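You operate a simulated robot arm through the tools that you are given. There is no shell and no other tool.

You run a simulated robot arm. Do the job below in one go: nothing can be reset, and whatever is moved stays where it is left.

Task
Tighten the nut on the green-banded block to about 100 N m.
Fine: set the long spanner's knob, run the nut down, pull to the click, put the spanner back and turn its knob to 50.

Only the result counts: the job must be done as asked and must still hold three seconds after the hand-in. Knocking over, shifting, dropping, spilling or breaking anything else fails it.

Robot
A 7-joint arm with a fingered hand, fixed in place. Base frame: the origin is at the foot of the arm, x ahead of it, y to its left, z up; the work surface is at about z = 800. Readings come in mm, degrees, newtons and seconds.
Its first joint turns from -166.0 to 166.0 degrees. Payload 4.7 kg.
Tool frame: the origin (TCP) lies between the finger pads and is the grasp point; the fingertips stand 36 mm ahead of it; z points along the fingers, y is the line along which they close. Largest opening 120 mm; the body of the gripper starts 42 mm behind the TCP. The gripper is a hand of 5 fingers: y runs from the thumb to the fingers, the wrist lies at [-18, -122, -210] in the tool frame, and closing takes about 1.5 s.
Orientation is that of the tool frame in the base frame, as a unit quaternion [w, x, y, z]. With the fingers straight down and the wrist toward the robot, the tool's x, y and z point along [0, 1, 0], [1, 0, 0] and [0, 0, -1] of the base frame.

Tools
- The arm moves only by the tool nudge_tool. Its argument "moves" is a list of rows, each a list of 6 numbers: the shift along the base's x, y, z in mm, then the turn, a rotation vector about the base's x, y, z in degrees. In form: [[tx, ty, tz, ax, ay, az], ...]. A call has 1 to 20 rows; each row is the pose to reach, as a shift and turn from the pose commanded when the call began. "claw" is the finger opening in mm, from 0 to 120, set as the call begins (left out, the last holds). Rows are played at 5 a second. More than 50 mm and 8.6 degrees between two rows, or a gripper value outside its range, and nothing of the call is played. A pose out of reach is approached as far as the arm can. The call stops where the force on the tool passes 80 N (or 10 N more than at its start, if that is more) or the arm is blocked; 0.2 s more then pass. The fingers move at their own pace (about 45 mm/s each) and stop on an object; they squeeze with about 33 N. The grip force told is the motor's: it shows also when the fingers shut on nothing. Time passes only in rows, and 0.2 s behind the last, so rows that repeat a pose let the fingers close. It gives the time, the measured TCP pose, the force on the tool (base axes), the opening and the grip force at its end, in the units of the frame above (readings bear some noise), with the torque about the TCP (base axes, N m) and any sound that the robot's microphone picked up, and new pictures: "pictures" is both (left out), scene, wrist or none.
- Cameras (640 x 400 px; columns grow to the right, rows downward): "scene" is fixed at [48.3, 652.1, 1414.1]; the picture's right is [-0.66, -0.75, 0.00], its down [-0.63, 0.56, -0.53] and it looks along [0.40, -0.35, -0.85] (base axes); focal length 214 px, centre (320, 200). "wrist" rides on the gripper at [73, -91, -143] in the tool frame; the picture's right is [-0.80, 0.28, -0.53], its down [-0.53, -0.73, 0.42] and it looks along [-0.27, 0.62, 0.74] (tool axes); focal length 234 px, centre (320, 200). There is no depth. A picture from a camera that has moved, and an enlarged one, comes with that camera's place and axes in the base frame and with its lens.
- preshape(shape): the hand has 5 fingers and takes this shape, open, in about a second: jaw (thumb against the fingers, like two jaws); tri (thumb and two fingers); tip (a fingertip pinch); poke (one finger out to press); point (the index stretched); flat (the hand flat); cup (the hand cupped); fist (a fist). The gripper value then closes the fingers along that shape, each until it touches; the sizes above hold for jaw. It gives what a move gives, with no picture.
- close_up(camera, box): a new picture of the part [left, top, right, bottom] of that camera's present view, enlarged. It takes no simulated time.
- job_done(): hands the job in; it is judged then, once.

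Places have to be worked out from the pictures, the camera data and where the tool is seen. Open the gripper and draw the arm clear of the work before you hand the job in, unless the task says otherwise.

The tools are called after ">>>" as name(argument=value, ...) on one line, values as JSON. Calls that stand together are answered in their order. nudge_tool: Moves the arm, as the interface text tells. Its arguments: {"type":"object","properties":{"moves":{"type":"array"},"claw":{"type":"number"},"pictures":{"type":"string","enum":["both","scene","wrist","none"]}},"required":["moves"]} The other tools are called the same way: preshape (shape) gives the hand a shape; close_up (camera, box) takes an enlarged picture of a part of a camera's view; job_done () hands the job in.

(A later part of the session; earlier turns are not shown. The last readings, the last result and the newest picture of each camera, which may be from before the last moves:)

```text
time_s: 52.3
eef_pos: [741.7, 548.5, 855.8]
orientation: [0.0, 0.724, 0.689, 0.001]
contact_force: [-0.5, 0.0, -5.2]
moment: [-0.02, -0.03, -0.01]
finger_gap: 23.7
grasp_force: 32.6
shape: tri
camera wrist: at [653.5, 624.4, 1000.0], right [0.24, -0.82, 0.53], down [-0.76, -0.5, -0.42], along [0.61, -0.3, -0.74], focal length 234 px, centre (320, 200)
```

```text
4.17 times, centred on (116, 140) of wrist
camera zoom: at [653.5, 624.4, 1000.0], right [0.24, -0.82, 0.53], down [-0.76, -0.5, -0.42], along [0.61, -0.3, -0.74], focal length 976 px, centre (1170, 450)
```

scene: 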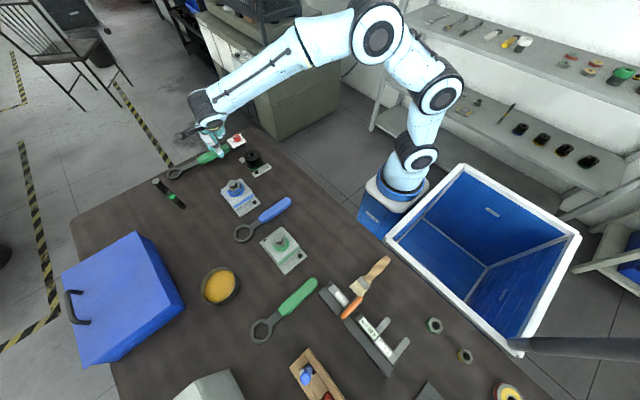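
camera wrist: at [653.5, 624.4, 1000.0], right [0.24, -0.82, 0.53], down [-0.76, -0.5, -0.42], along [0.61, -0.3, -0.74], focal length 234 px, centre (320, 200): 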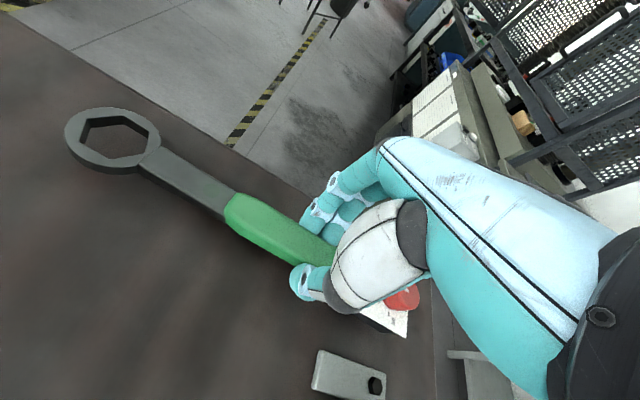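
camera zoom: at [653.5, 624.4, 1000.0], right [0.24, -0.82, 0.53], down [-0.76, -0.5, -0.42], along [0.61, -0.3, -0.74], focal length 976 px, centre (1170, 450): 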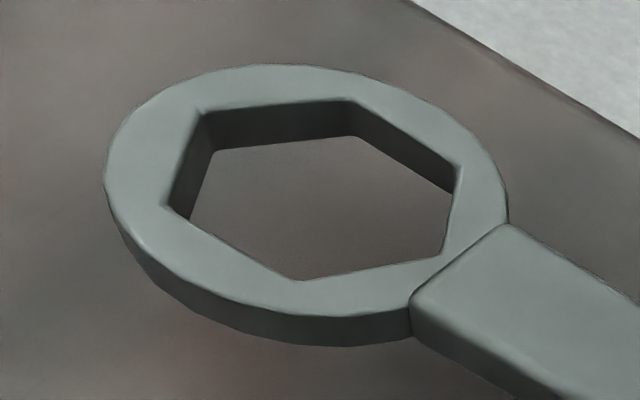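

Ring centre is at tool (164.5, 0.7), top ≈30 mm below TCP, aligned with tool x. I lift to z≈1000 and carry it, yawing to +39°, to a hover with the ring above the green nut: TCP (383, 461).

>>> nudge_tool(moves=[[0, 0, 30, 0, 0, 0], [0, 0, 65, 0, 0, 0], [0, 0, 105, 0, 0, 0], [0, 0, 144, 0, 0, 0], [-30, -7, 144, 0, 0, 3.8], [-65, -16, 144, 0, 0, 7.6], [-101, -25, 144, 0, 0, 11.4], [-137, -34, 144, 0, 0, 15.2], [-173, -43, 144, 0, 0, 19], [-209, -51, 144, 0, 0, 22.8], [-245, -60, 144, 0, 0, 26.6], [-281, -69, 144, 0, 0, 30.4], [-317, -78, 144, 0, 0, 34.2], [-345, -85, 144, 0, 0, 38], [-358.5, -87.8, 144, 0, 0, 41.8], [-358.5, -87.8, 144, 0, 0, 41.8]], pictures="both")

>>> close_up(camera="wrist", box=[40, 80, 280, 260])

>>> close_up(camera="scene", box=[210, 150, 370, 270])

```text
time_s: 55.7
eef_pos: [381.8, 460.5, 1000.7]
orientation: [0.0, 0.43, 0.903, 0.0]
contact_force: [0.1, 0.7, -5.1]
moment: [0.0, 0.03, -0.01]
finger_gap: 23.8
grasp_force: 32.8
shape: tri
camera wrist: at [264.7, 459.1, 1144.9], right [0.72, -0.45, 0.53], down [-0.23, -0.87, -0.42], along [0.65, 0.18, -0.74], focal length 234 px, centre (320, 200)
```

scene: 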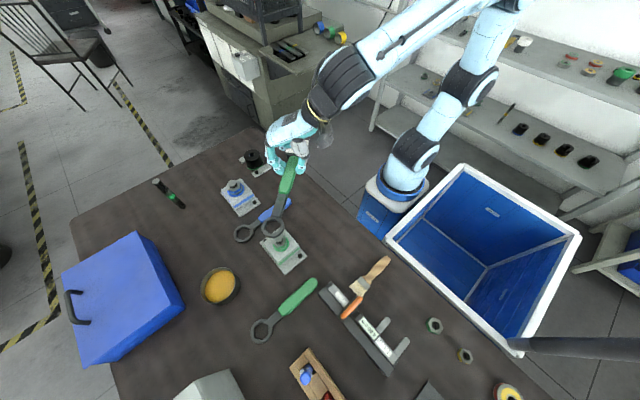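
wrist: 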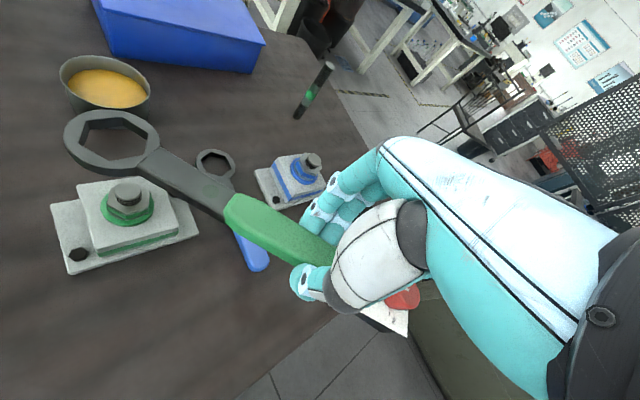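

```text
2.22 times, centred on (160, 170) of wrist
camera zoom: at [264.7, 459.1, 1144.9], right [0.72, -0.45, 0.53], down [-0.23, -0.87, -0.42], along [0.65, 0.18, -0.74], focal length 520 px, centre (676, 267)
```

zoom: 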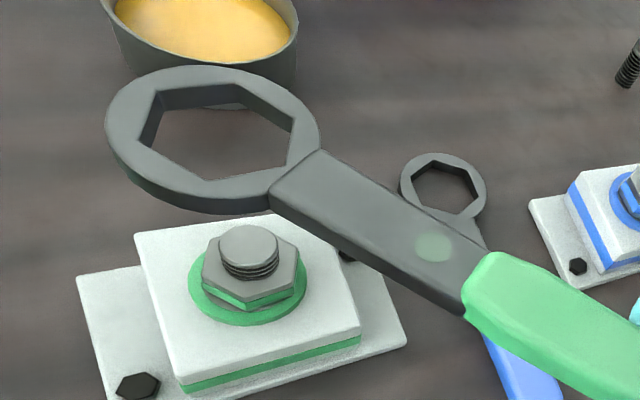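

```text
3.33 times, centred on (290, 210) of scene
camera zoom: at [48.3, 652.1, 1414.1], right [-0.66, -0.75, 0.0], down [-0.63, 0.56, -0.53], along [0.4, -0.35, -0.85], focal length 715 px, centre (420, 167)
```

zoom: 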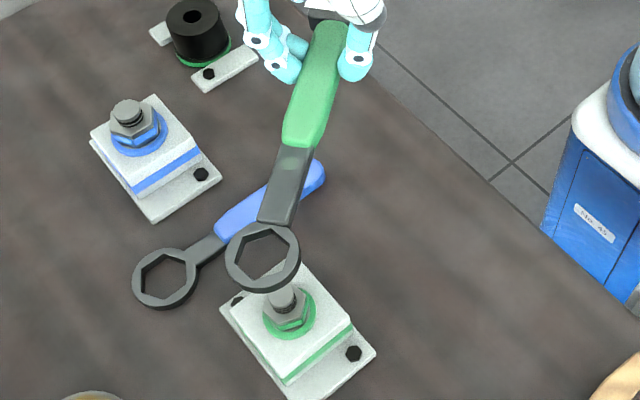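

>>> close_up(camera="wrist", box=[100, 170, 164, 220])

```text
8.00 times, centred on (132, 195) of wrist
camera zoom: at [264.7, 459.1, 1144.9], right [0.72, -0.45, 0.53], down [-0.23, -0.87, -0.42], along [0.65, 0.18, -0.74], focal length 1873 px, centre (1824, 240)
```

zoom: 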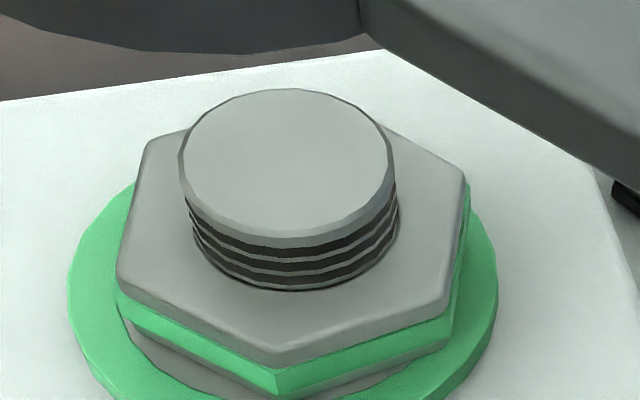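

The nut centre computes to (280, 588.7), top z≈870.5, a corner at −51°: the ring at φ≈−52° lines up. I lower to z≈936 so the ring sits just above the stud and check alignment.

>>> nudge_tool(moves=[[0.3, 0, -20, 0, 0, 0], [0.3, 0, -45, 0, 0, 0], [0.3, 0, -60, 0, 0, 0], [0.3, 0, -64, 0, 0, 0], [0.3, 0, -64, 0, 0, 0]], pictures="both")

>>> close_up(camera="wrist", box=[40, 80, 200, 200])

>>> close_up(camera="scene", box=[240, 190, 330, 265])

```text
time_s: 56.9
eef_pos: [382.2, 460.7, 937.3]
orientation: [0.0, 0.431, 0.902, 0.0]
contact_force: [0.9, -0.2, -4.8]
moment: [0.0, -0.04, 0.02]
finger_gap: 24.0
grasp_force: 32.9
shape: tri
camera wrist: at [265.9, 459.0, 1080.7], right [0.72, -0.45, 0.53], down [-0.23, -0.87, -0.42], along [0.65, 0.18, -0.74], focal length 234 px, centre (320, 200)
```

scene: 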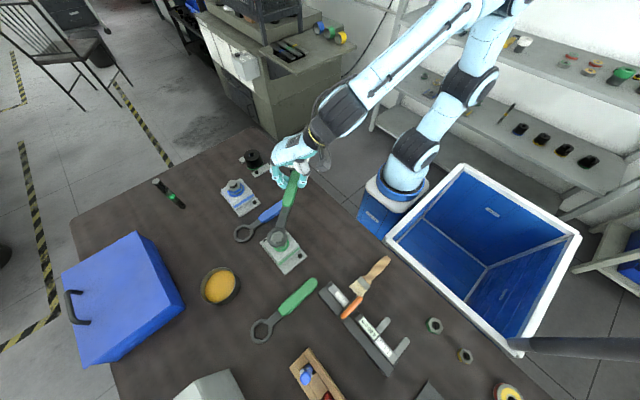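
wrist: 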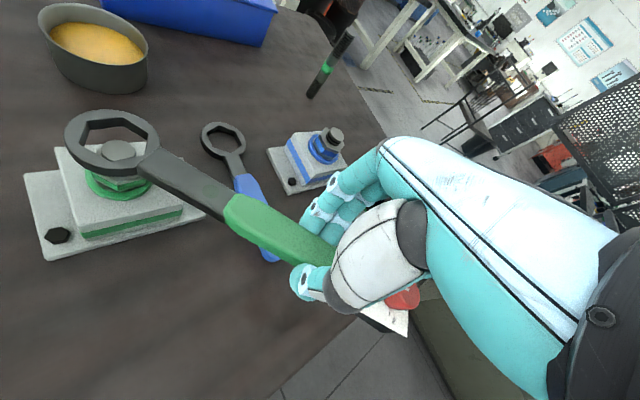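

```text
3.33 times, centred on (120, 140) of wrist
camera zoom: at [265.9, 459.0, 1080.7], right [0.72, -0.45, 0.53], down [-0.23, -0.87, -0.42], along [0.65, 0.18, -0.74], focal length 781 px, centre (987, 400)
```

zoom: 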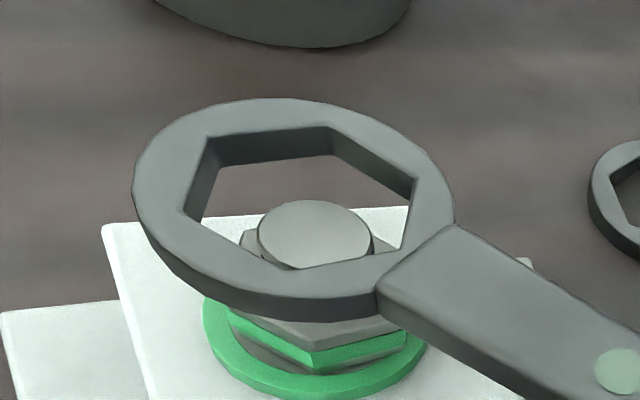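

```text
5.33 times, centred on (285, 228) of scene
camera zoom: at [48.3, 652.1, 1414.1], right [-0.66, -0.75, 0.0], down [-0.63, 0.56, -0.53], along [0.4, -0.35, -0.85], focal length 1144 px, centre (507, 53)
```

zoom: 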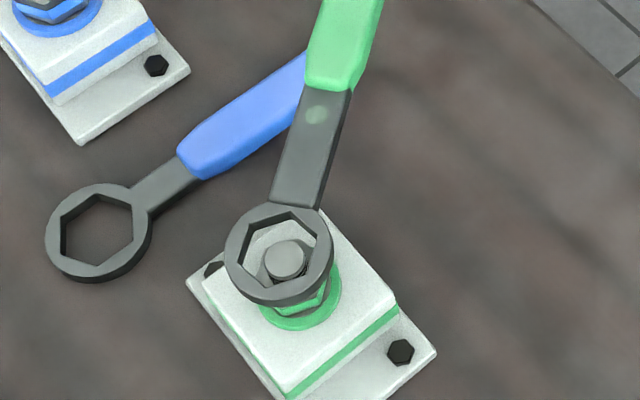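

Alignment looks good within 1–2 mm. I shift by (1.5, 0.5) and lower to z≈916 so the stud enters the hole, with the ring still above the nut.

>>> nudge_tool(moves=[[1.5, 0.5, 0, 0, 0, 0], [1.5, 0.5, -8, 0, 0, 0], [1.5, 0.5, -15, 0, 0, 0], [1.5, 0.5, -20, 0, 0, 0], [1.5, 0.5, -20, 0, 0, 0]], pictures="wrist")

>>> close_up(camera="wrist", box=[50, 95, 170, 185])

>>> close_up(camera="scene", box=[255, 215, 311, 259])

```text
time_s: 58.1
eef_pos: [385.0, 460.5, 915.2]
orientation: [0.0, 0.431, 0.902, 0.0]
contact_force: [0.1, 0.0, -4.6]
moment: [0.03, 0.02, 0.01]
finger_gap: 24.0
grasp_force: 33.5
shape: tri
camera wrist: at [267.8, 458.9, 1059.8], right [0.72, -0.45, 0.53], down [-0.24, -0.87, -0.42], along [0.65, 0.18, -0.74], focal length 234 px, centre (320, 200)
```

wrist: 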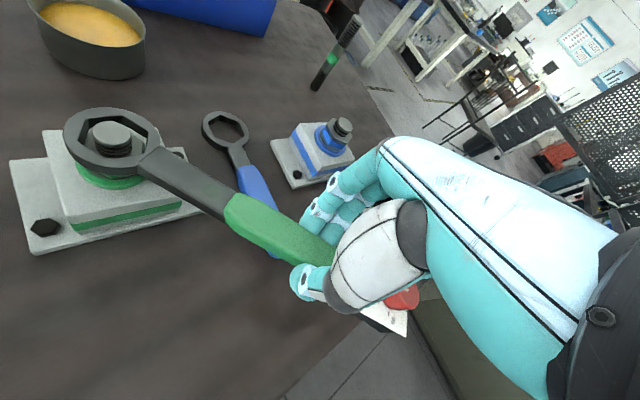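

```text
4.44 times, centred on (110, 140) of wrist
camera zoom: at [267.8, 458.9, 1059.8], right [0.72, -0.45, 0.53], down [-0.24, -0.87, -0.42], along [0.65, 0.18, -0.74], focal length 1041 px, centre (1253, 467)
```

zoom: 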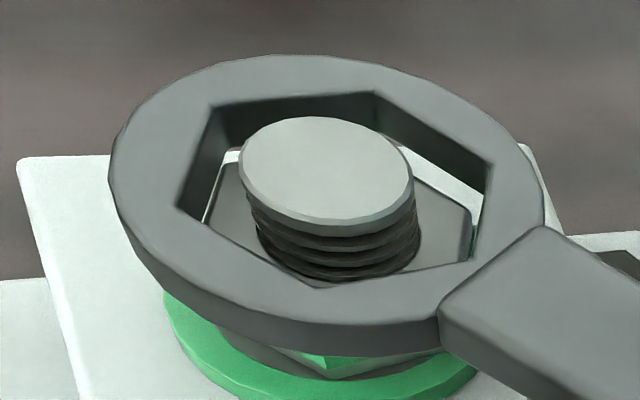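

```text
9.09 times, centred on (283, 237) of scene
camera zoom: at [48.3, 652.1, 1414.1], right [-0.66, -0.75, 0.0], down [-0.63, 0.56, -0.53], along [0.4, -0.35, -0.85], focal length 1950 px, centre (656, -136)
```

zoom: 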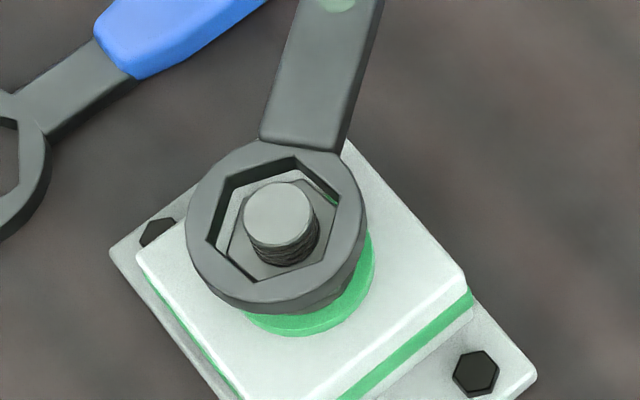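

Ring over the stud with about 1 mm error; I correct by −0.8 mm in x and lower slowly onto the nut, watching the force.

>>> nudge_tool(moves=[[-0.8, 0, -2, 0, 0, 0], [-0.8, 0, -4, 0, 0, 0], [-0.8, 0, -6, 0, 0, 0], [-0.8, 0, -8, 0, 0, 0], [-0.8, 0, -9, 0, 0, 0], [-0.8, 0, -9, 0, 0, 0]], pictures="wrist")

>>> close_up(camera="wrist", box=[50, 95, 170, 185])

>>> close_up(camera="scene", box=[255, 215, 311, 259])

```text
time_s: 59.5
eef_pos: [384.3, 460.9, 906.2]
orientation: [0.001, 0.431, 0.902, 0.0]
contact_force: [0.2, 0.1, -4.2]
moment: [0.12, 0.1, -0.02]
finger_gap: 23.9
grasp_force: 33.0
shape: tri
camera wrist: at [267.2, 459.4, 1050.6], right [0.72, -0.45, 0.53], down [-0.23, -0.87, -0.42], along [0.65, 0.18, -0.74], focal length 234 px, centre (320, 200)
```

wrist: 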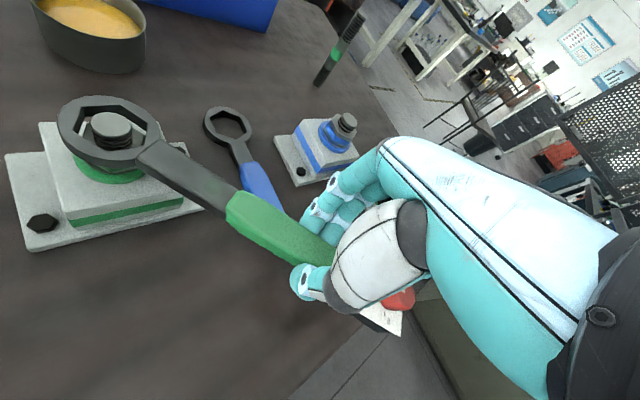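

```text
4.44 times, centred on (110, 140) of wrist
camera zoom: at [267.2, 459.4, 1050.6], right [0.72, -0.45, 0.53], down [-0.23, -0.87, -0.42], along [0.65, 0.18, -0.74], focal length 1041 px, centre (1253, 467)
```

zoom: 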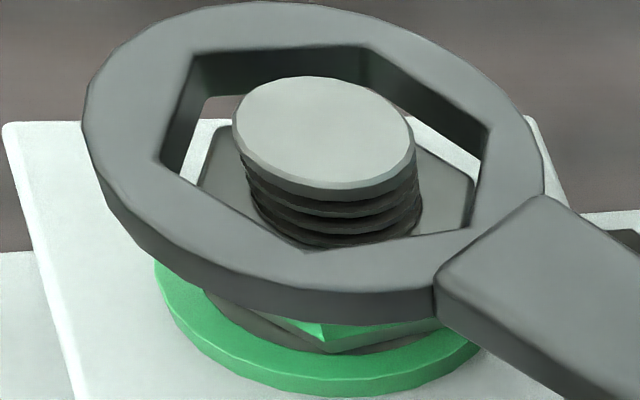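

```text
9.09 times, centred on (283, 237) of scene
camera zoom: at [48.3, 652.1, 1414.1], right [-0.66, -0.75, 0.0], down [-0.63, 0.56, -0.53], along [0.4, -0.35, -0.85], focal length 1950 px, centre (656, -136)
```

zoom: 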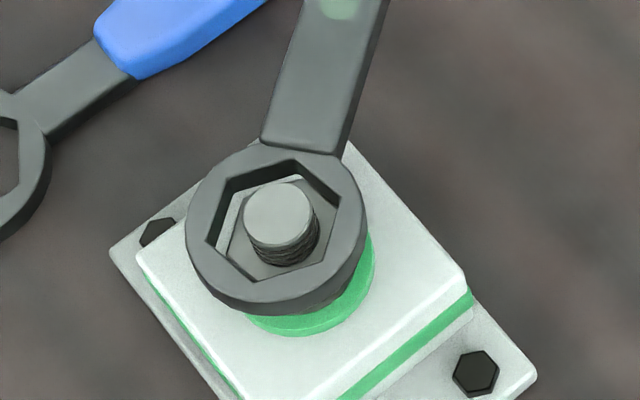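

The ring has come to rest on the nut's top, offset by about (+1, +2) mm. I ease up 1 mm, shift by (−1, −2.1), then press down gently again.

>>> nudge_tool(moves=[[0, 0, 2, 0, 0, 0], [-0.5, -1, 2, 0, 0, 0], [-1, -2.1, 2, 0, 0, 0], [-1, -2.1, 0, 0, 0, 0], [-1, -2.1, -2, 0, 0, 0], [-1, -2.1, -2, 0, 0, 0]], pictures="wrist")

>>> close_up(camera="wrist", box=[50, 85, 170, 175])

>>> close_up(camera="scene", box=[255, 215, 311, 259])

```text
time_s: 60.9
eef_pos: [384.4, 458.2, 904.5]
orientation: [0.0, 0.431, 0.903, 0.001]
contact_force: [-0.2, 0.2, -5.5]
moment: [-0.01, 0.0, -0.03]
finger_gap: 24.0
grasp_force: 33.0
shape: tri
camera wrist: at [265.9, 457.1, 1048.9], right [0.72, -0.45, 0.53], down [-0.24, -0.87, -0.42], along [0.65, 0.18, -0.74], focal length 234 px, centre (320, 200)
```

wrist: 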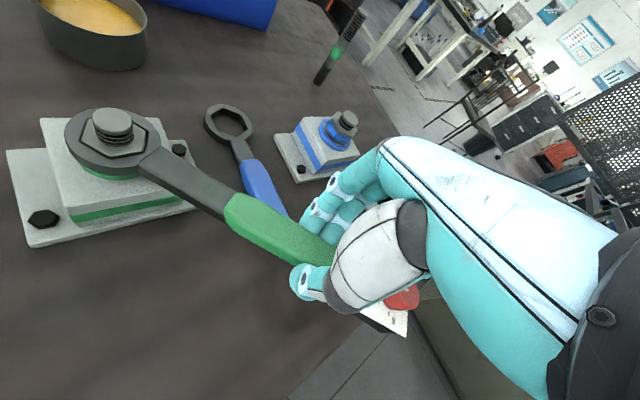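

```text
4.44 times, centred on (110, 130) of wrist
camera zoom: at [265.9, 457.1, 1048.9], right [0.72, -0.45, 0.53], down [-0.24, -0.87, -0.42], along [0.65, 0.18, -0.74], focal length 1041 px, centre (1253, 511)
```

zoom: 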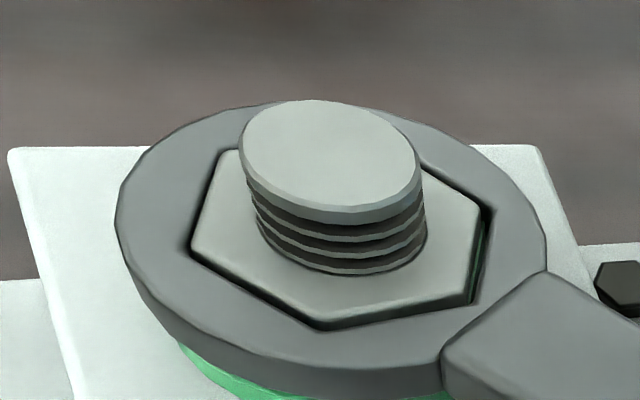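

```text
9.09 times, centred on (283, 237) of scene
camera zoom: at [48.3, 652.1, 1414.1], right [-0.66, -0.75, 0.0], down [-0.63, 0.56, -0.53], along [0.4, -0.35, -0.85], focal length 1950 px, centre (656, -136)
```

zoom: 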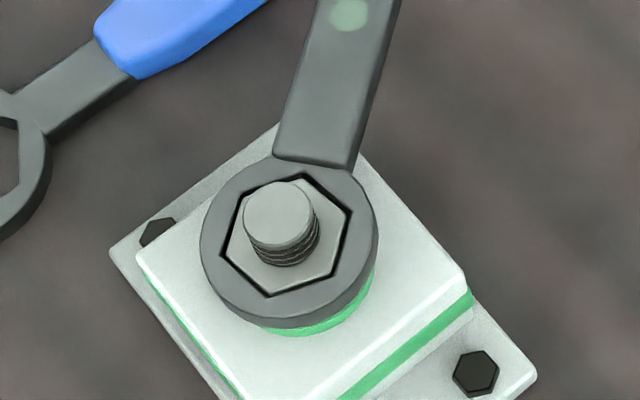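

The ring has dropped over the nut, hexes matched. I lower 5 mm more for full engagement.

>>> nudge_tool(moves=[[0, 0, -2, 0, 0, 0], [0, 0, -4, 0, 0, 0], [0, 0, -5, 0, 0, 0], [0, 0, -5, 0, 0, 0]], pictures="wrist")

>>> close_up(camera="wrist", box=[50, 85, 170, 175])

```text
time_s: 61.9
eef_pos: [382.6, 457.9, 899.6]
orientation: [-0.001, 0.43, 0.903, 0.0]
contact_force: [-0.6, 0.1, -5.5]
moment: [0.02, -0.02, 0.01]
finger_gap: 24.1
grasp_force: 32.7
shape: tri
camera wrist: at [265.5, 456.8, 1044.5], right [0.72, -0.45, 0.53], down [-0.24, -0.87, -0.42], along [0.65, 0.18, -0.74], focal length 234 px, centre (320, 200)
```

wrist: 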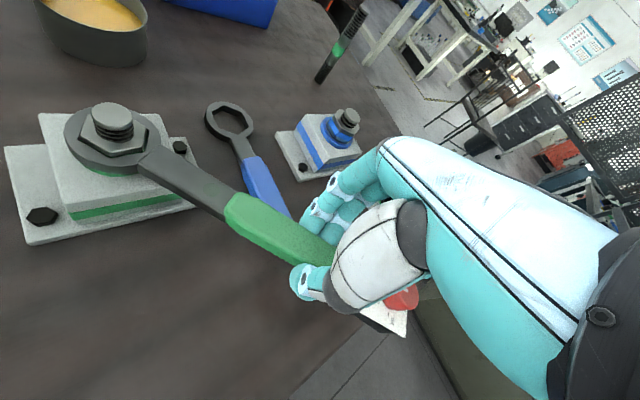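

```text
4.44 times, centred on (110, 130) of wrist
camera zoom: at [265.5, 456.8, 1044.5], right [0.72, -0.45, 0.53], down [-0.24, -0.87, -0.42], along [0.65, 0.18, -0.74], focal length 1041 px, centre (1253, 511)
```

zoom: 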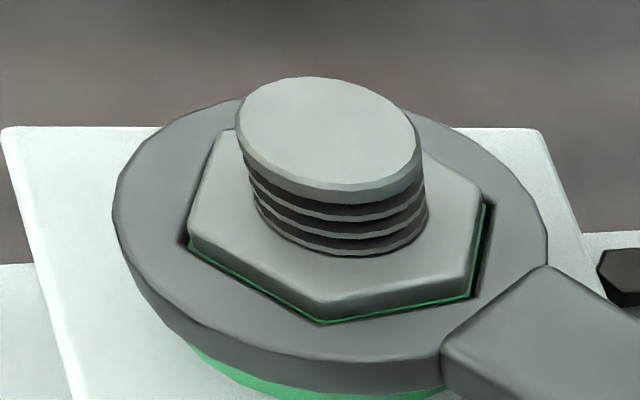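

The ring is fully on the nut. I now pull clockwise about the nut axis in small arc steps (up to 12°), watching force and sound.

>>> nudge_tool(moves=[[-3.5, -2.7, 0, 0, 0, -1.5], [-7, -5.2, 0, 0, 0, -3], [-10.6, -7.7, 0, 0, 0, -4.5], [-14.2, -10.1, 0, 0, 0, -6], [-17.9, -12.3, 0, 0, 0, -7.5], [-21.7, -14.5, 0, 0, 0, -9], [-25.5, -16.6, 0, 0, 0, -10.5], [-29.4, -18.6, 0, 0, 0, -12], [-29.4, -18.6, 0, 0, 0, -12]], pictures="wrist")

>>> close_up(camera="wrist", box=[50, 85, 170, 175])

```text
time_s: 63.9
eef_pos: [355.3, 440.8, 901.4]
orientation: [0.0, 0.523, 0.852, 0.0]
contact_force: [-4.2, 8.8, -5.2]
moment: [0.23, 0.1, 0.11]
finger_gap: 23.7
grasp_force: 33.2
shape: tri
camera wrist: at [240.1, 463.2, 1044.1], right [0.61, -0.59, 0.53], down [-0.41, -0.81, -0.42], along [0.67, 0.04, -0.74], focal length 234 px, centre (320, 200)
```

wrist: 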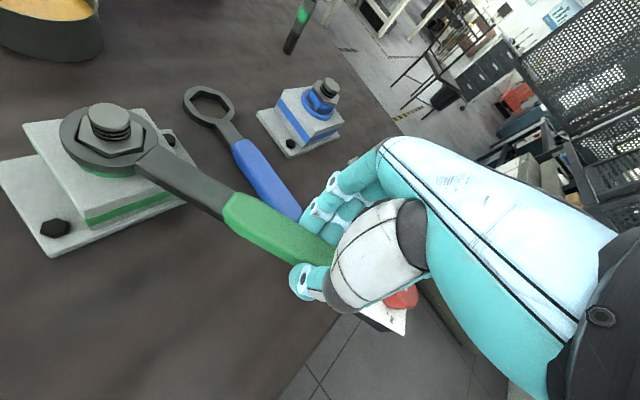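

```text
4.44 times, centred on (110, 130) of wrist
camera zoom: at [240.1, 463.2, 1044.1], right [0.61, -0.59, 0.53], down [-0.41, -0.81, -0.42], along [0.67, 0.04, -0.74], focal length 1041 px, centre (1253, 511)
```

zoom: 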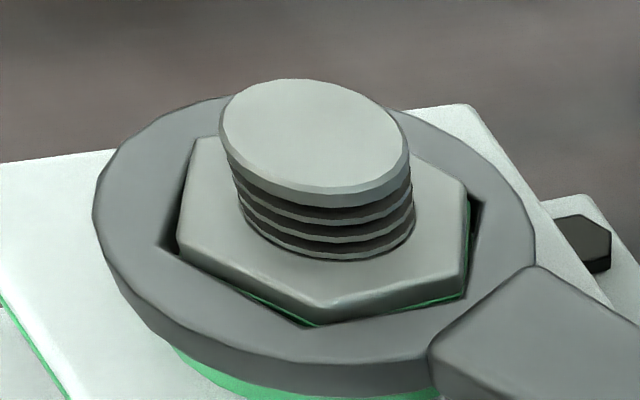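

Only a small pull along the handle (my radius is ~1.5 mm too large) and no turning resistance yet. I continue the arc clockwise another 24° with the radius corrected to 165 mm.

>>> nudge_tool(moves=[[-5.9, -1.3, 0, 0, 0, -2], [-11.2, -3.6, 0, 0, 0, -4], [-16.6, -5.7, 0, 0, 0, -6], [-22, -7.6, 0, 0, 0, -8], [-27.5, -9.3, 0, 0, 0, -10], [-33, -10.8, 0, 0, 0, -12], [-38.6, -12.1, 0, 0, 0, -14], [-44.3, -13.2, 0, 0, 0, -16], [-50, -14.2, 0, 0, 0, -18], [-55.7, -14.9, 0, 0, 0, -20], [-61.4, -15.4, 0, 0, 0, -22], [-67.2, -15.8, 0, 0, 0, -24], [-67.2, -15.8, 0, 0, 0, -24]], pictures="both")

>>> close_up(camera="wrist", box=[50, 85, 170, 175])

>>> close_up(camera="scene", box=[255, 190, 335, 260])

```text
time_s: 66.7
eef_pos: [286.1, 422.7, 900.9]
orientation: [0.0, 0.689, 0.725, 0.0]
contact_force: [1.1, 1.1, -6.8]
moment: [0.03, -0.11, 0.01]
finger_gap: 23.9
grasp_force: 33.0
shape: tri
camera wrist: at [190.7, 490.9, 1044.6], right [0.32, -0.79, 0.53], down [-0.7, -0.57, -0.42], along [0.63, -0.23, -0.74], focal length 234 px, centre (320, 200)
```

scene: 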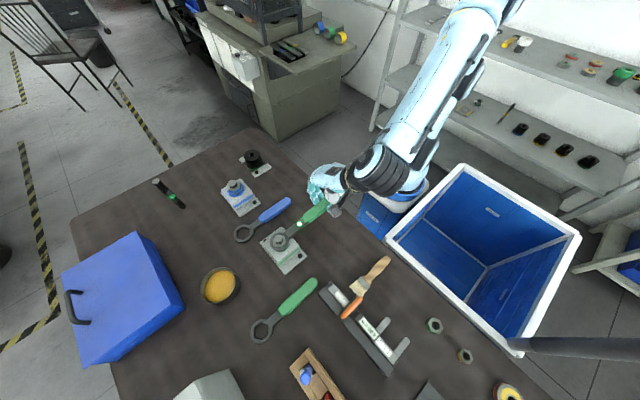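
wrist: 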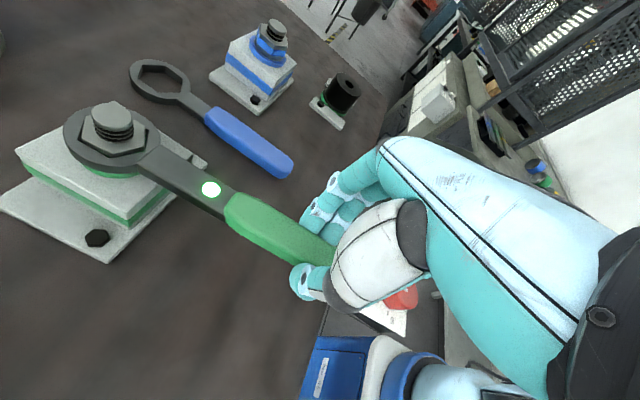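

```text
4.44 times, centred on (110, 130) of wrist
camera zoom: at [190.7, 490.9, 1044.6], right [0.32, -0.79, 0.53], down [-0.7, -0.57, -0.42], along [0.63, -0.23, -0.74], focal length 1041 px, centre (1253, 511)
```

zoom: 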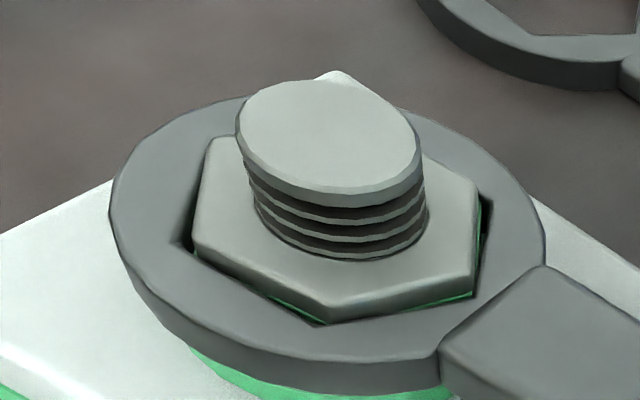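

```text
5.71 times, centred on (295, 225) of scene
camera zoom: at [48.3, 652.1, 1414.1], right [-0.66, -0.75, 0.0], down [-0.63, 0.56, -0.53], along [0.4, -0.35, -0.85], focal length 1226 px, centre (463, 57)
```

zoom: 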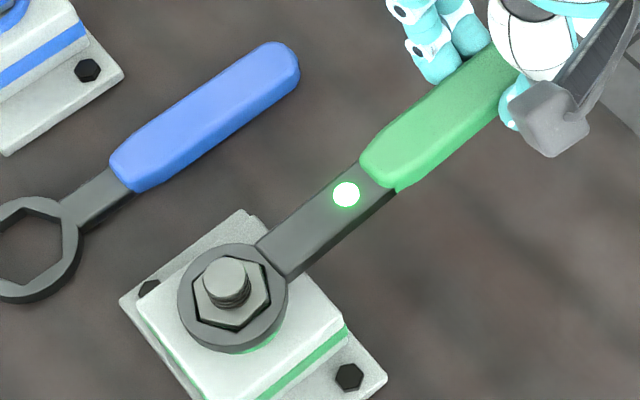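

A lamp on the spanner's shank has lit up green, though no sound was reported and the turning force is near zero. I look closer before doing anything more.

>>> close_up(camera="wrist", box=[170, 160, 250, 220])

>>> close_up(camera="wrist", box=[340, 270, 430, 345])

>>> close_up(camera="scene", box=[260, 225, 308, 261])

```text
6.67 times, centred on (210, 190) of wrist
camera zoom: at [190.7, 490.9, 1044.6], right [0.32, -0.79, 0.53], down [-0.7, -0.57, -0.42], along [0.63, -0.23, -0.74], focal length 1561 px, centre (1053, 267)
```

zoom: 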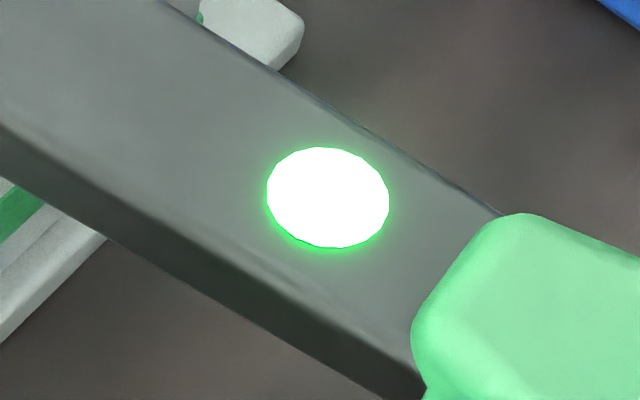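

```text
5.33 times, centred on (385, 308) of wrist
camera zoom: at [190.7, 490.9, 1044.6], right [0.32, -0.79, 0.53], down [-0.7, -0.57, -0.42], along [0.63, -0.23, -0.74], focal length 1249 px, centre (-27, -373)
```

zoom: 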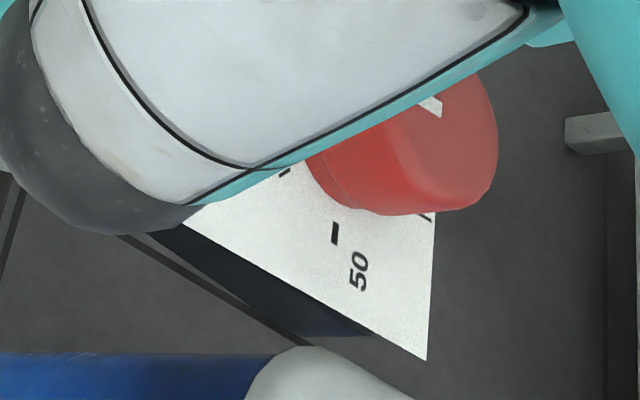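

```text
11.11 times, centred on (284, 243) of scene
camera zoom: at [48.3, 652.1, 1414.1], right [-0.66, -0.75, 0.0], down [-0.63, 0.56, -0.53], along [0.4, -0.35, -0.85], focal length 2383 px, centre (720, -278)
```

zoom: 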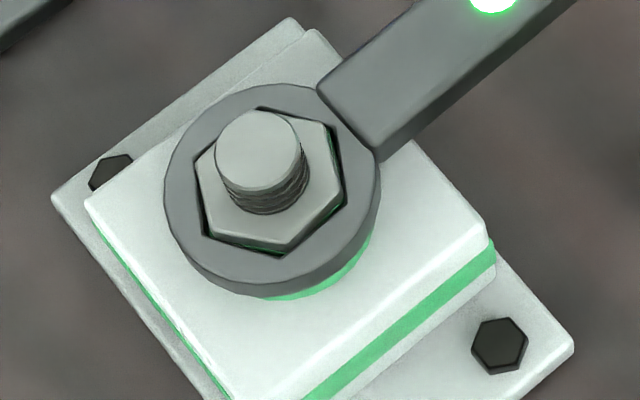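

The lamp is brightly lit while hardly any turning force is felt. To learn what it signals without risk, I back off 4° (within the hex play, so the nut is not loosened) and watch lamp and force.

>>> nudge_tool(moves=[[2.9, 0.2, 0, 0, 0, 1], [5.8, 0.4, 0, 0, 0, 2], [8.7, 0.7, 0, 0, 0, 3], [11.5, 0.9, 0, 0, 0, 4], [11.5, 0.9, 0, 0, 0, 4], [11.5, 0.9, 0, 0, 0, 4]], pictures="wrist")

>>> close_up(camera="wrist", box=[50, 85, 250, 225])

```text
time_s: 68.1
eef_pos: [298.5, 424.8, 900.6]
orientation: [0.0, 0.663, 0.749, 0.001]
contact_force: [-0.1, -0.1, -4.8]
moment: [-0.02, -0.03, 0.0]
finger_gap: 23.9
grasp_force: 32.7
shape: tri
camera wrist: at [198.4, 485.1, 1044.5], right [0.38, -0.76, 0.53], down [-0.66, -0.62, -0.42], along [0.65, -0.19, -0.74], focal length 234 px, centre (320, 200)
```

wrist: 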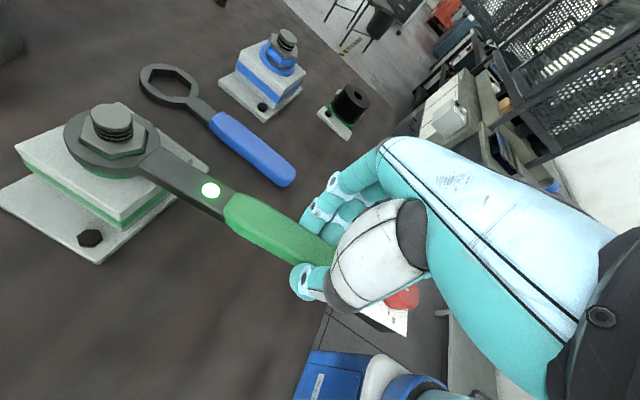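

```text
2.86 times, centred on (150, 155) of wrist
camera zoom: at [198.4, 485.1, 1044.5], right [0.38, -0.76, 0.53], down [-0.66, -0.62, -0.42], along [0.65, -0.19, -0.74], focal length 669 px, centre (806, 329)
```

zoom: 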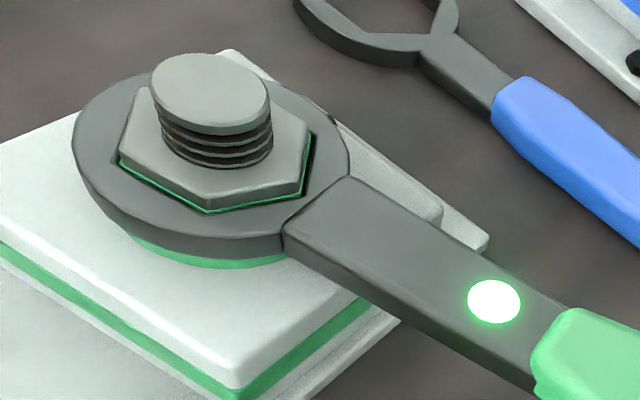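

Backing off leaves the lamp lit and force zero, so it does not follow the momentary load. I go forward again to just 1° past the former end and read the force, in fine steps.

>>> nudge_tool(moves=[[-2.9, -0.2, 0, 0, 0, -1], [-5.7, -0.4, 0, 0, 0, -2], [-8.6, -0.6, 0, 0, 0, -3], [-11.5, -0.9, 0, 0, 0, -4], [-14.4, -1, 0, 0, 0, -5]], pictures="wrist")

>>> close_up(camera="wrist", box=[50, 85, 250, 225])

```text
time_s: 69.3
eef_pos: [283.4, 424.3, 899.3]
orientation: [0.0, 0.695, 0.719, 0.0]
contact_force: [2.6, -1.8, -5.1]
moment: [-0.04, -0.07, -0.05]
finger_gap: 23.8
grasp_force: 32.9
shape: tri
camera wrist: at [188.7, 492.8, 1044.3], right [0.31, -0.79, 0.53], down [-0.71, -0.56, -0.42], along [0.63, -0.25, -0.74], focal length 234 px, centre (320, 200)
```

wrist: 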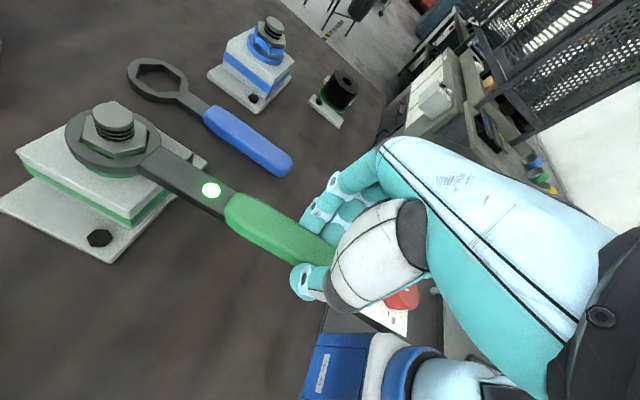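

```text
2.86 times, centred on (150, 155) of wrist
camera zoom: at [188.7, 492.8, 1044.3], right [0.31, -0.79, 0.53], down [-0.71, -0.56, -0.42], along [0.63, -0.25, -0.74], focal length 669 px, centre (806, 329)
```

zoom: 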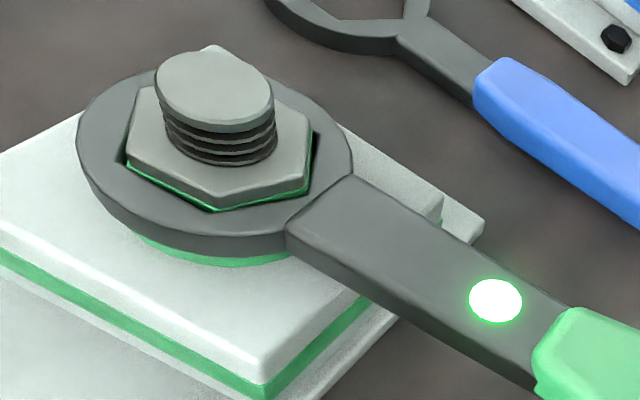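

A slight resistance of 2.5 N appears. I advance 2° more in 1° rows and read again.

>>> nudge_tool(moves=[[-1.4, -0.05, 0, 0, 0, -0.5], [-2.9, -0.1, 0, 0, 0, -1], [-4.3, -0.1, 0, 0, 0, -1.5], [-5.8, -0.1, 0, 0, 0, -2]], pictures="wrist")

```text
time_s: 70.3
eef_pos: [276.3, 423.6, 898.0]
orientation: [-0.001, 0.707, 0.707, 0.0]
contact_force: [0.5, -1.4, -5.1]
moment: [-0.04, -0.06, -0.04]
finger_gap: 23.8
grasp_force: 33.5
shape: tri
camera wrist: at [185.1, 495.9, 1043.5], right [0.28, -0.8, 0.53], down [-0.73, -0.53, -0.42], along [0.62, -0.27, -0.74], focal length 234 px, centre (320, 200)
```

wrist: 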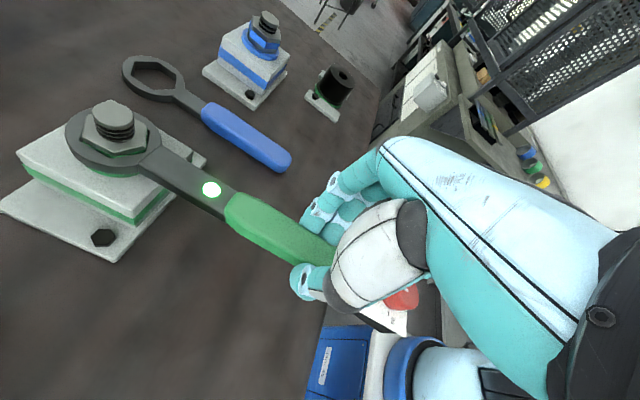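

The resistance vanished again — the nut is still running, so the lamp cannot mean the torque is reached. I continue in fine 1° rows for 8° with force read-out and sound.

>>> nudge_tool(moves=[[-2.9, 0.1, 0, 0, 0, -1], [-5.8, 0.2, 0, 0, 0, -2], [-8.6, 0.3, 0, 0, 0, -3], [-11.5, 0.6, 0, 0, 0, -4], [-14.4, 0.8, 0, 0, 0, -5], [-17.3, 1.1, 0, 0, 0, -6], [-20.1, 1.5, 0, 0, 0, -7], [-23, 1.9, 0, 0, 0, -8]], pictures="wrist")

>>> close_up(camera="wrist", box=[50, 85, 170, 175])

```text
time_s: 72.1
eef_pos: [254.7, 426.7, 900.7]
orientation: [0.0, 0.755, 0.656, 0.0]
contact_force: [0.0, -3.5, -6.0]
moment: [-0.1, -0.09, 0.01]
finger_gap: 23.6
grasp_force: 32.7
shape: tri
camera wrist: at [174.0, 509.9, 1044.0], right [0.16, -0.83, 0.53], down [-0.8, -0.42, -0.42], along [0.58, -0.35, -0.74], focal length 234 px, centre (320, 200)
```

wrist: 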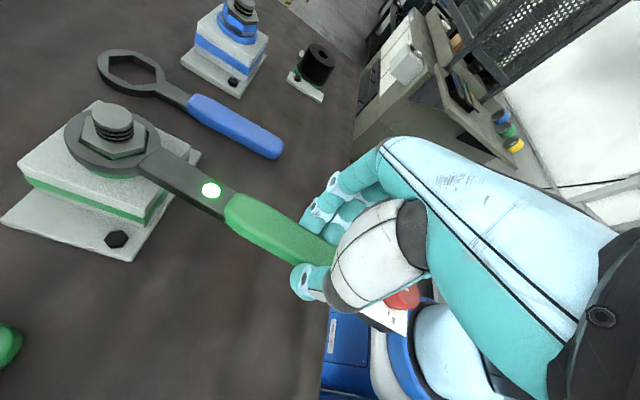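

```text
4.44 times, centred on (110, 130) of wrist
camera zoom: at [174.0, 509.9, 1044.0], right [0.16, -0.83, 0.53], down [-0.8, -0.42, -0.42], along [0.58, -0.35, -0.74], focal length 1041 px, centre (1253, 511)
```

zoom: 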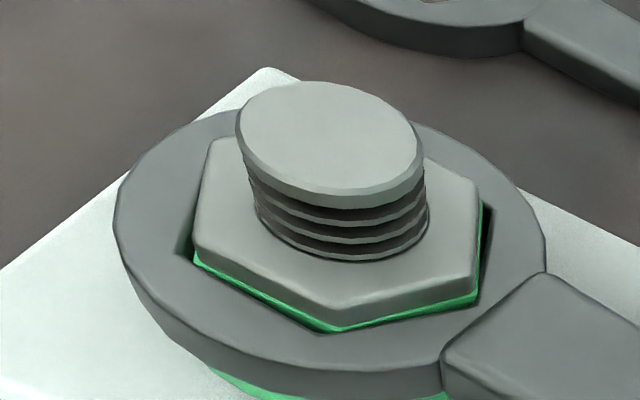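

The nut (corner now at about −95°) follows the ring with almost no resistance and no click yet. I continue another 12° in 1.5° rows, reading force, moment and sound.

>>> nudge_tool(moves=[[-4.3, 0.4, 0, 0, 0, -1.5], [-8.5, 1.2, 0, 0, 0, -3], [-12.8, 2.2, 0, 0, 0, -4.5], [-16.9, 3.2, 0, 0, 0, -6], [-21.1, 4.4, 0, 0, 0, -7.5], [-25.3, 5.6, 0, 0, 0, -9], [-29.4, 7, 0, 0, 0, -10.5], [-33.4, 8.5, 0, 0, 0, -12]], pictures="wrist")

>>> close_up(camera="wrist", box=[50, 85, 170, 175])

```text
time_s: 73.9
eef_pos: [220.8, 434.6, 900.2]
orientation: [0.0, 0.819, 0.574, -0.001]
contact_force: [1.3, 0.1, -6.3]
moment: [-0.04, -0.08, 0.02]
finger_gap: 23.6
grasp_force: 33.1
shape: tri
camera wrist: at [160.0, 533.3, 1044.3], right [-0.01, -0.85, 0.53], down [-0.87, -0.25, -0.42], along [0.49, -0.46, -0.74], focal length 234 px, centre (320, 200)
```

wrist: 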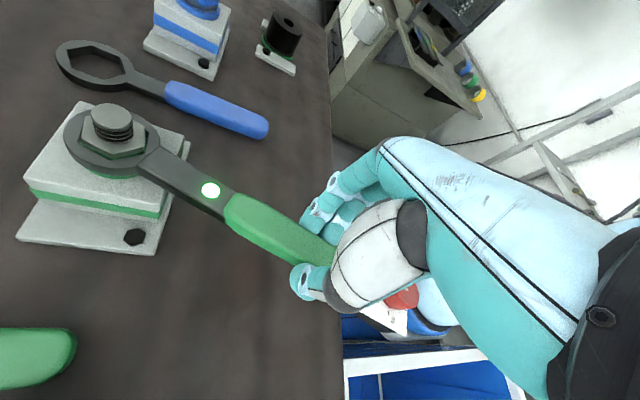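

```text
4.44 times, centred on (110, 130) of wrist
camera zoom: at [160.0, 533.3, 1044.3], right [-0.01, -0.85, 0.53], down [-0.87, -0.25, -0.42], along [0.49, -0.46, -0.74], focal length 1041 px, centre (1253, 511)
```

zoom: 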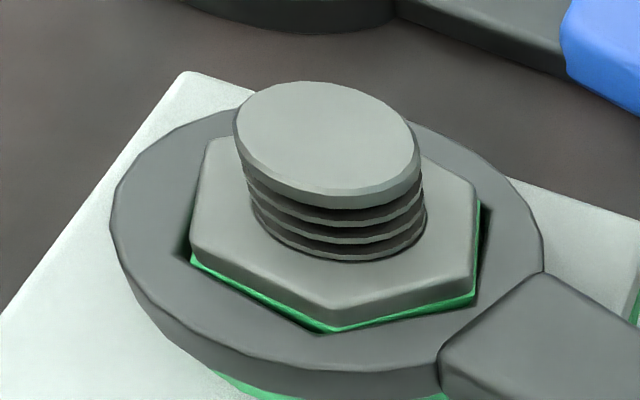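

Still only ~0.2 N·m and no sound. I look closely at the nut, washer and block from both cameras for any cue on seating.

>>> close_up(camera="scene", box=[256, 222, 312, 264])

>>> close_up(camera="wrist", box=[60, 95, 160, 185])

>>> close_up(camera="wrist", box=[10, 150, 150, 255])

```text
9.52 times, centred on (284, 243) of scene
camera zoom: at [48.3, 652.1, 1414.1], right [-0.66, -0.75, 0.0], down [-0.63, 0.56, -0.53], along [0.4, -0.35, -0.85], focal length 2043 px, centre (663, -210)
```

zoom: 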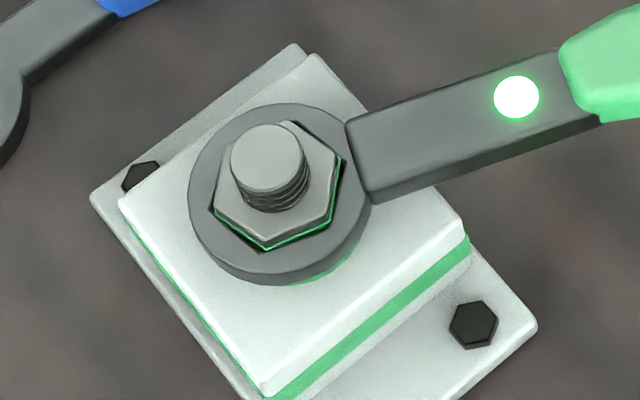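

```text
4.44 times, centred on (110, 140) of wrist
camera zoom: at [160.0, 533.3, 1044.3], right [-0.01, -0.85, 0.53], down [-0.87, -0.25, -0.42], along [0.49, -0.46, -0.74], focal length 1041 px, centre (1253, 467)
```

zoom: 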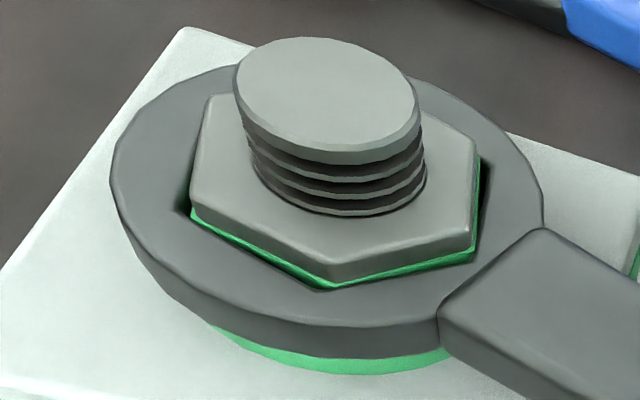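

```text
3.81 times, centred on (80, 202) of wrist
camera zoom: at [160.0, 533.3, 1044.3], right [-0.01, -0.85, 0.53], down [-0.87, -0.25, -0.42], along [0.49, -0.46, -0.74], focal length 892 px, centre (1234, 190)
```

zoom: 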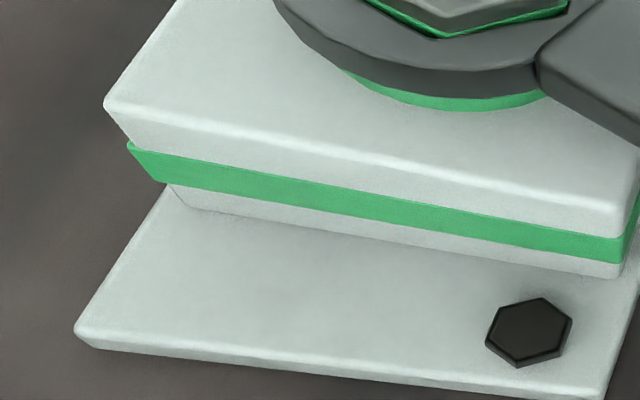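

The nut has not descended since the finger stage although it turned ~55° more, so it is seated, and the lamp lit part-way through the pull. To learn the lamp's meaning I turn the spanner back 16° (through the hex play, then a few degrees on the nut), reading force and lamp.

>>> nudge_tool(moves=[[5.4, -2, 0, 0, 0, 2], [10.9, -3.7, 0, 0, 0, 4], [16.5, -5.3, 0, 0, 0, 6], [22.1, -6.7, 0, 0, 0, 8], [27.7, -7.8, 0, 0, 0, 10], [33.4, -8.8, 0, 0, 0, 12], [39.1, -9.6, 0, 0, 0, 14], [44.9, -10.1, 0, 0, 0, 16]], pictures="wrist")

>>> close_up(camera="wrist", box=[50, 85, 250, 225])

```text
time_s: 75.7
eef_pos: [266.6, 424.9, 900.7]
orientation: [0.0, 0.731, 0.682, 0.0]
contact_force: [-1.3, 3.4, -7.0]
moment: [0.06, -0.01, 0.05]
finger_gap: 23.9
grasp_force: 33.2
shape: tri
camera wrist: at [179.7, 502.1, 1044.6], right [0.22, -0.82, 0.53], down [-0.77, -0.48, -0.43], along [0.6, -0.31, -0.74], focal length 234 px, centre (320, 200)
```

wrist: 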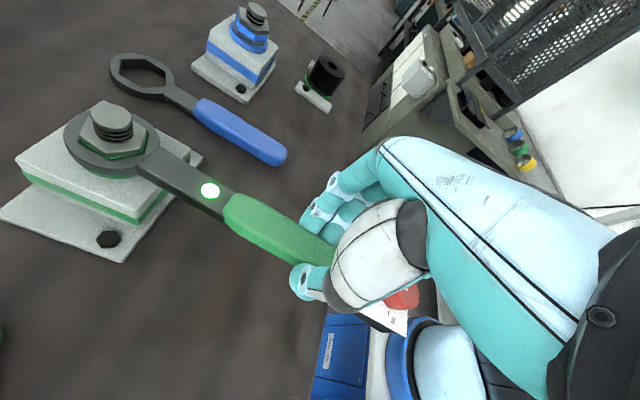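

```text
2.86 times, centred on (150, 155) of wrist
camera zoom: at [179.7, 502.1, 1044.6], right [0.22, -0.82, 0.53], down [-0.77, -0.48, -0.43], along [0.6, -0.31, -0.74], focal length 669 px, centre (806, 329)
```

zoom: 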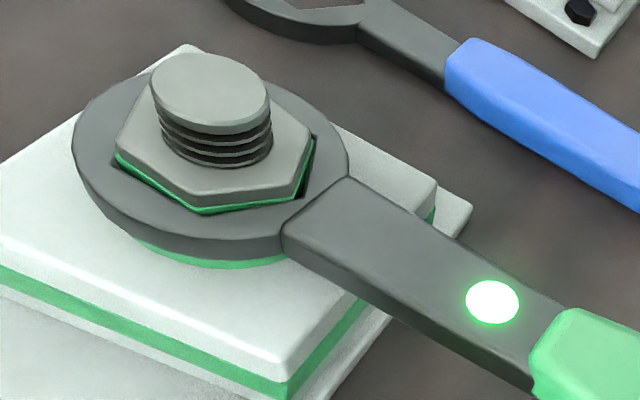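

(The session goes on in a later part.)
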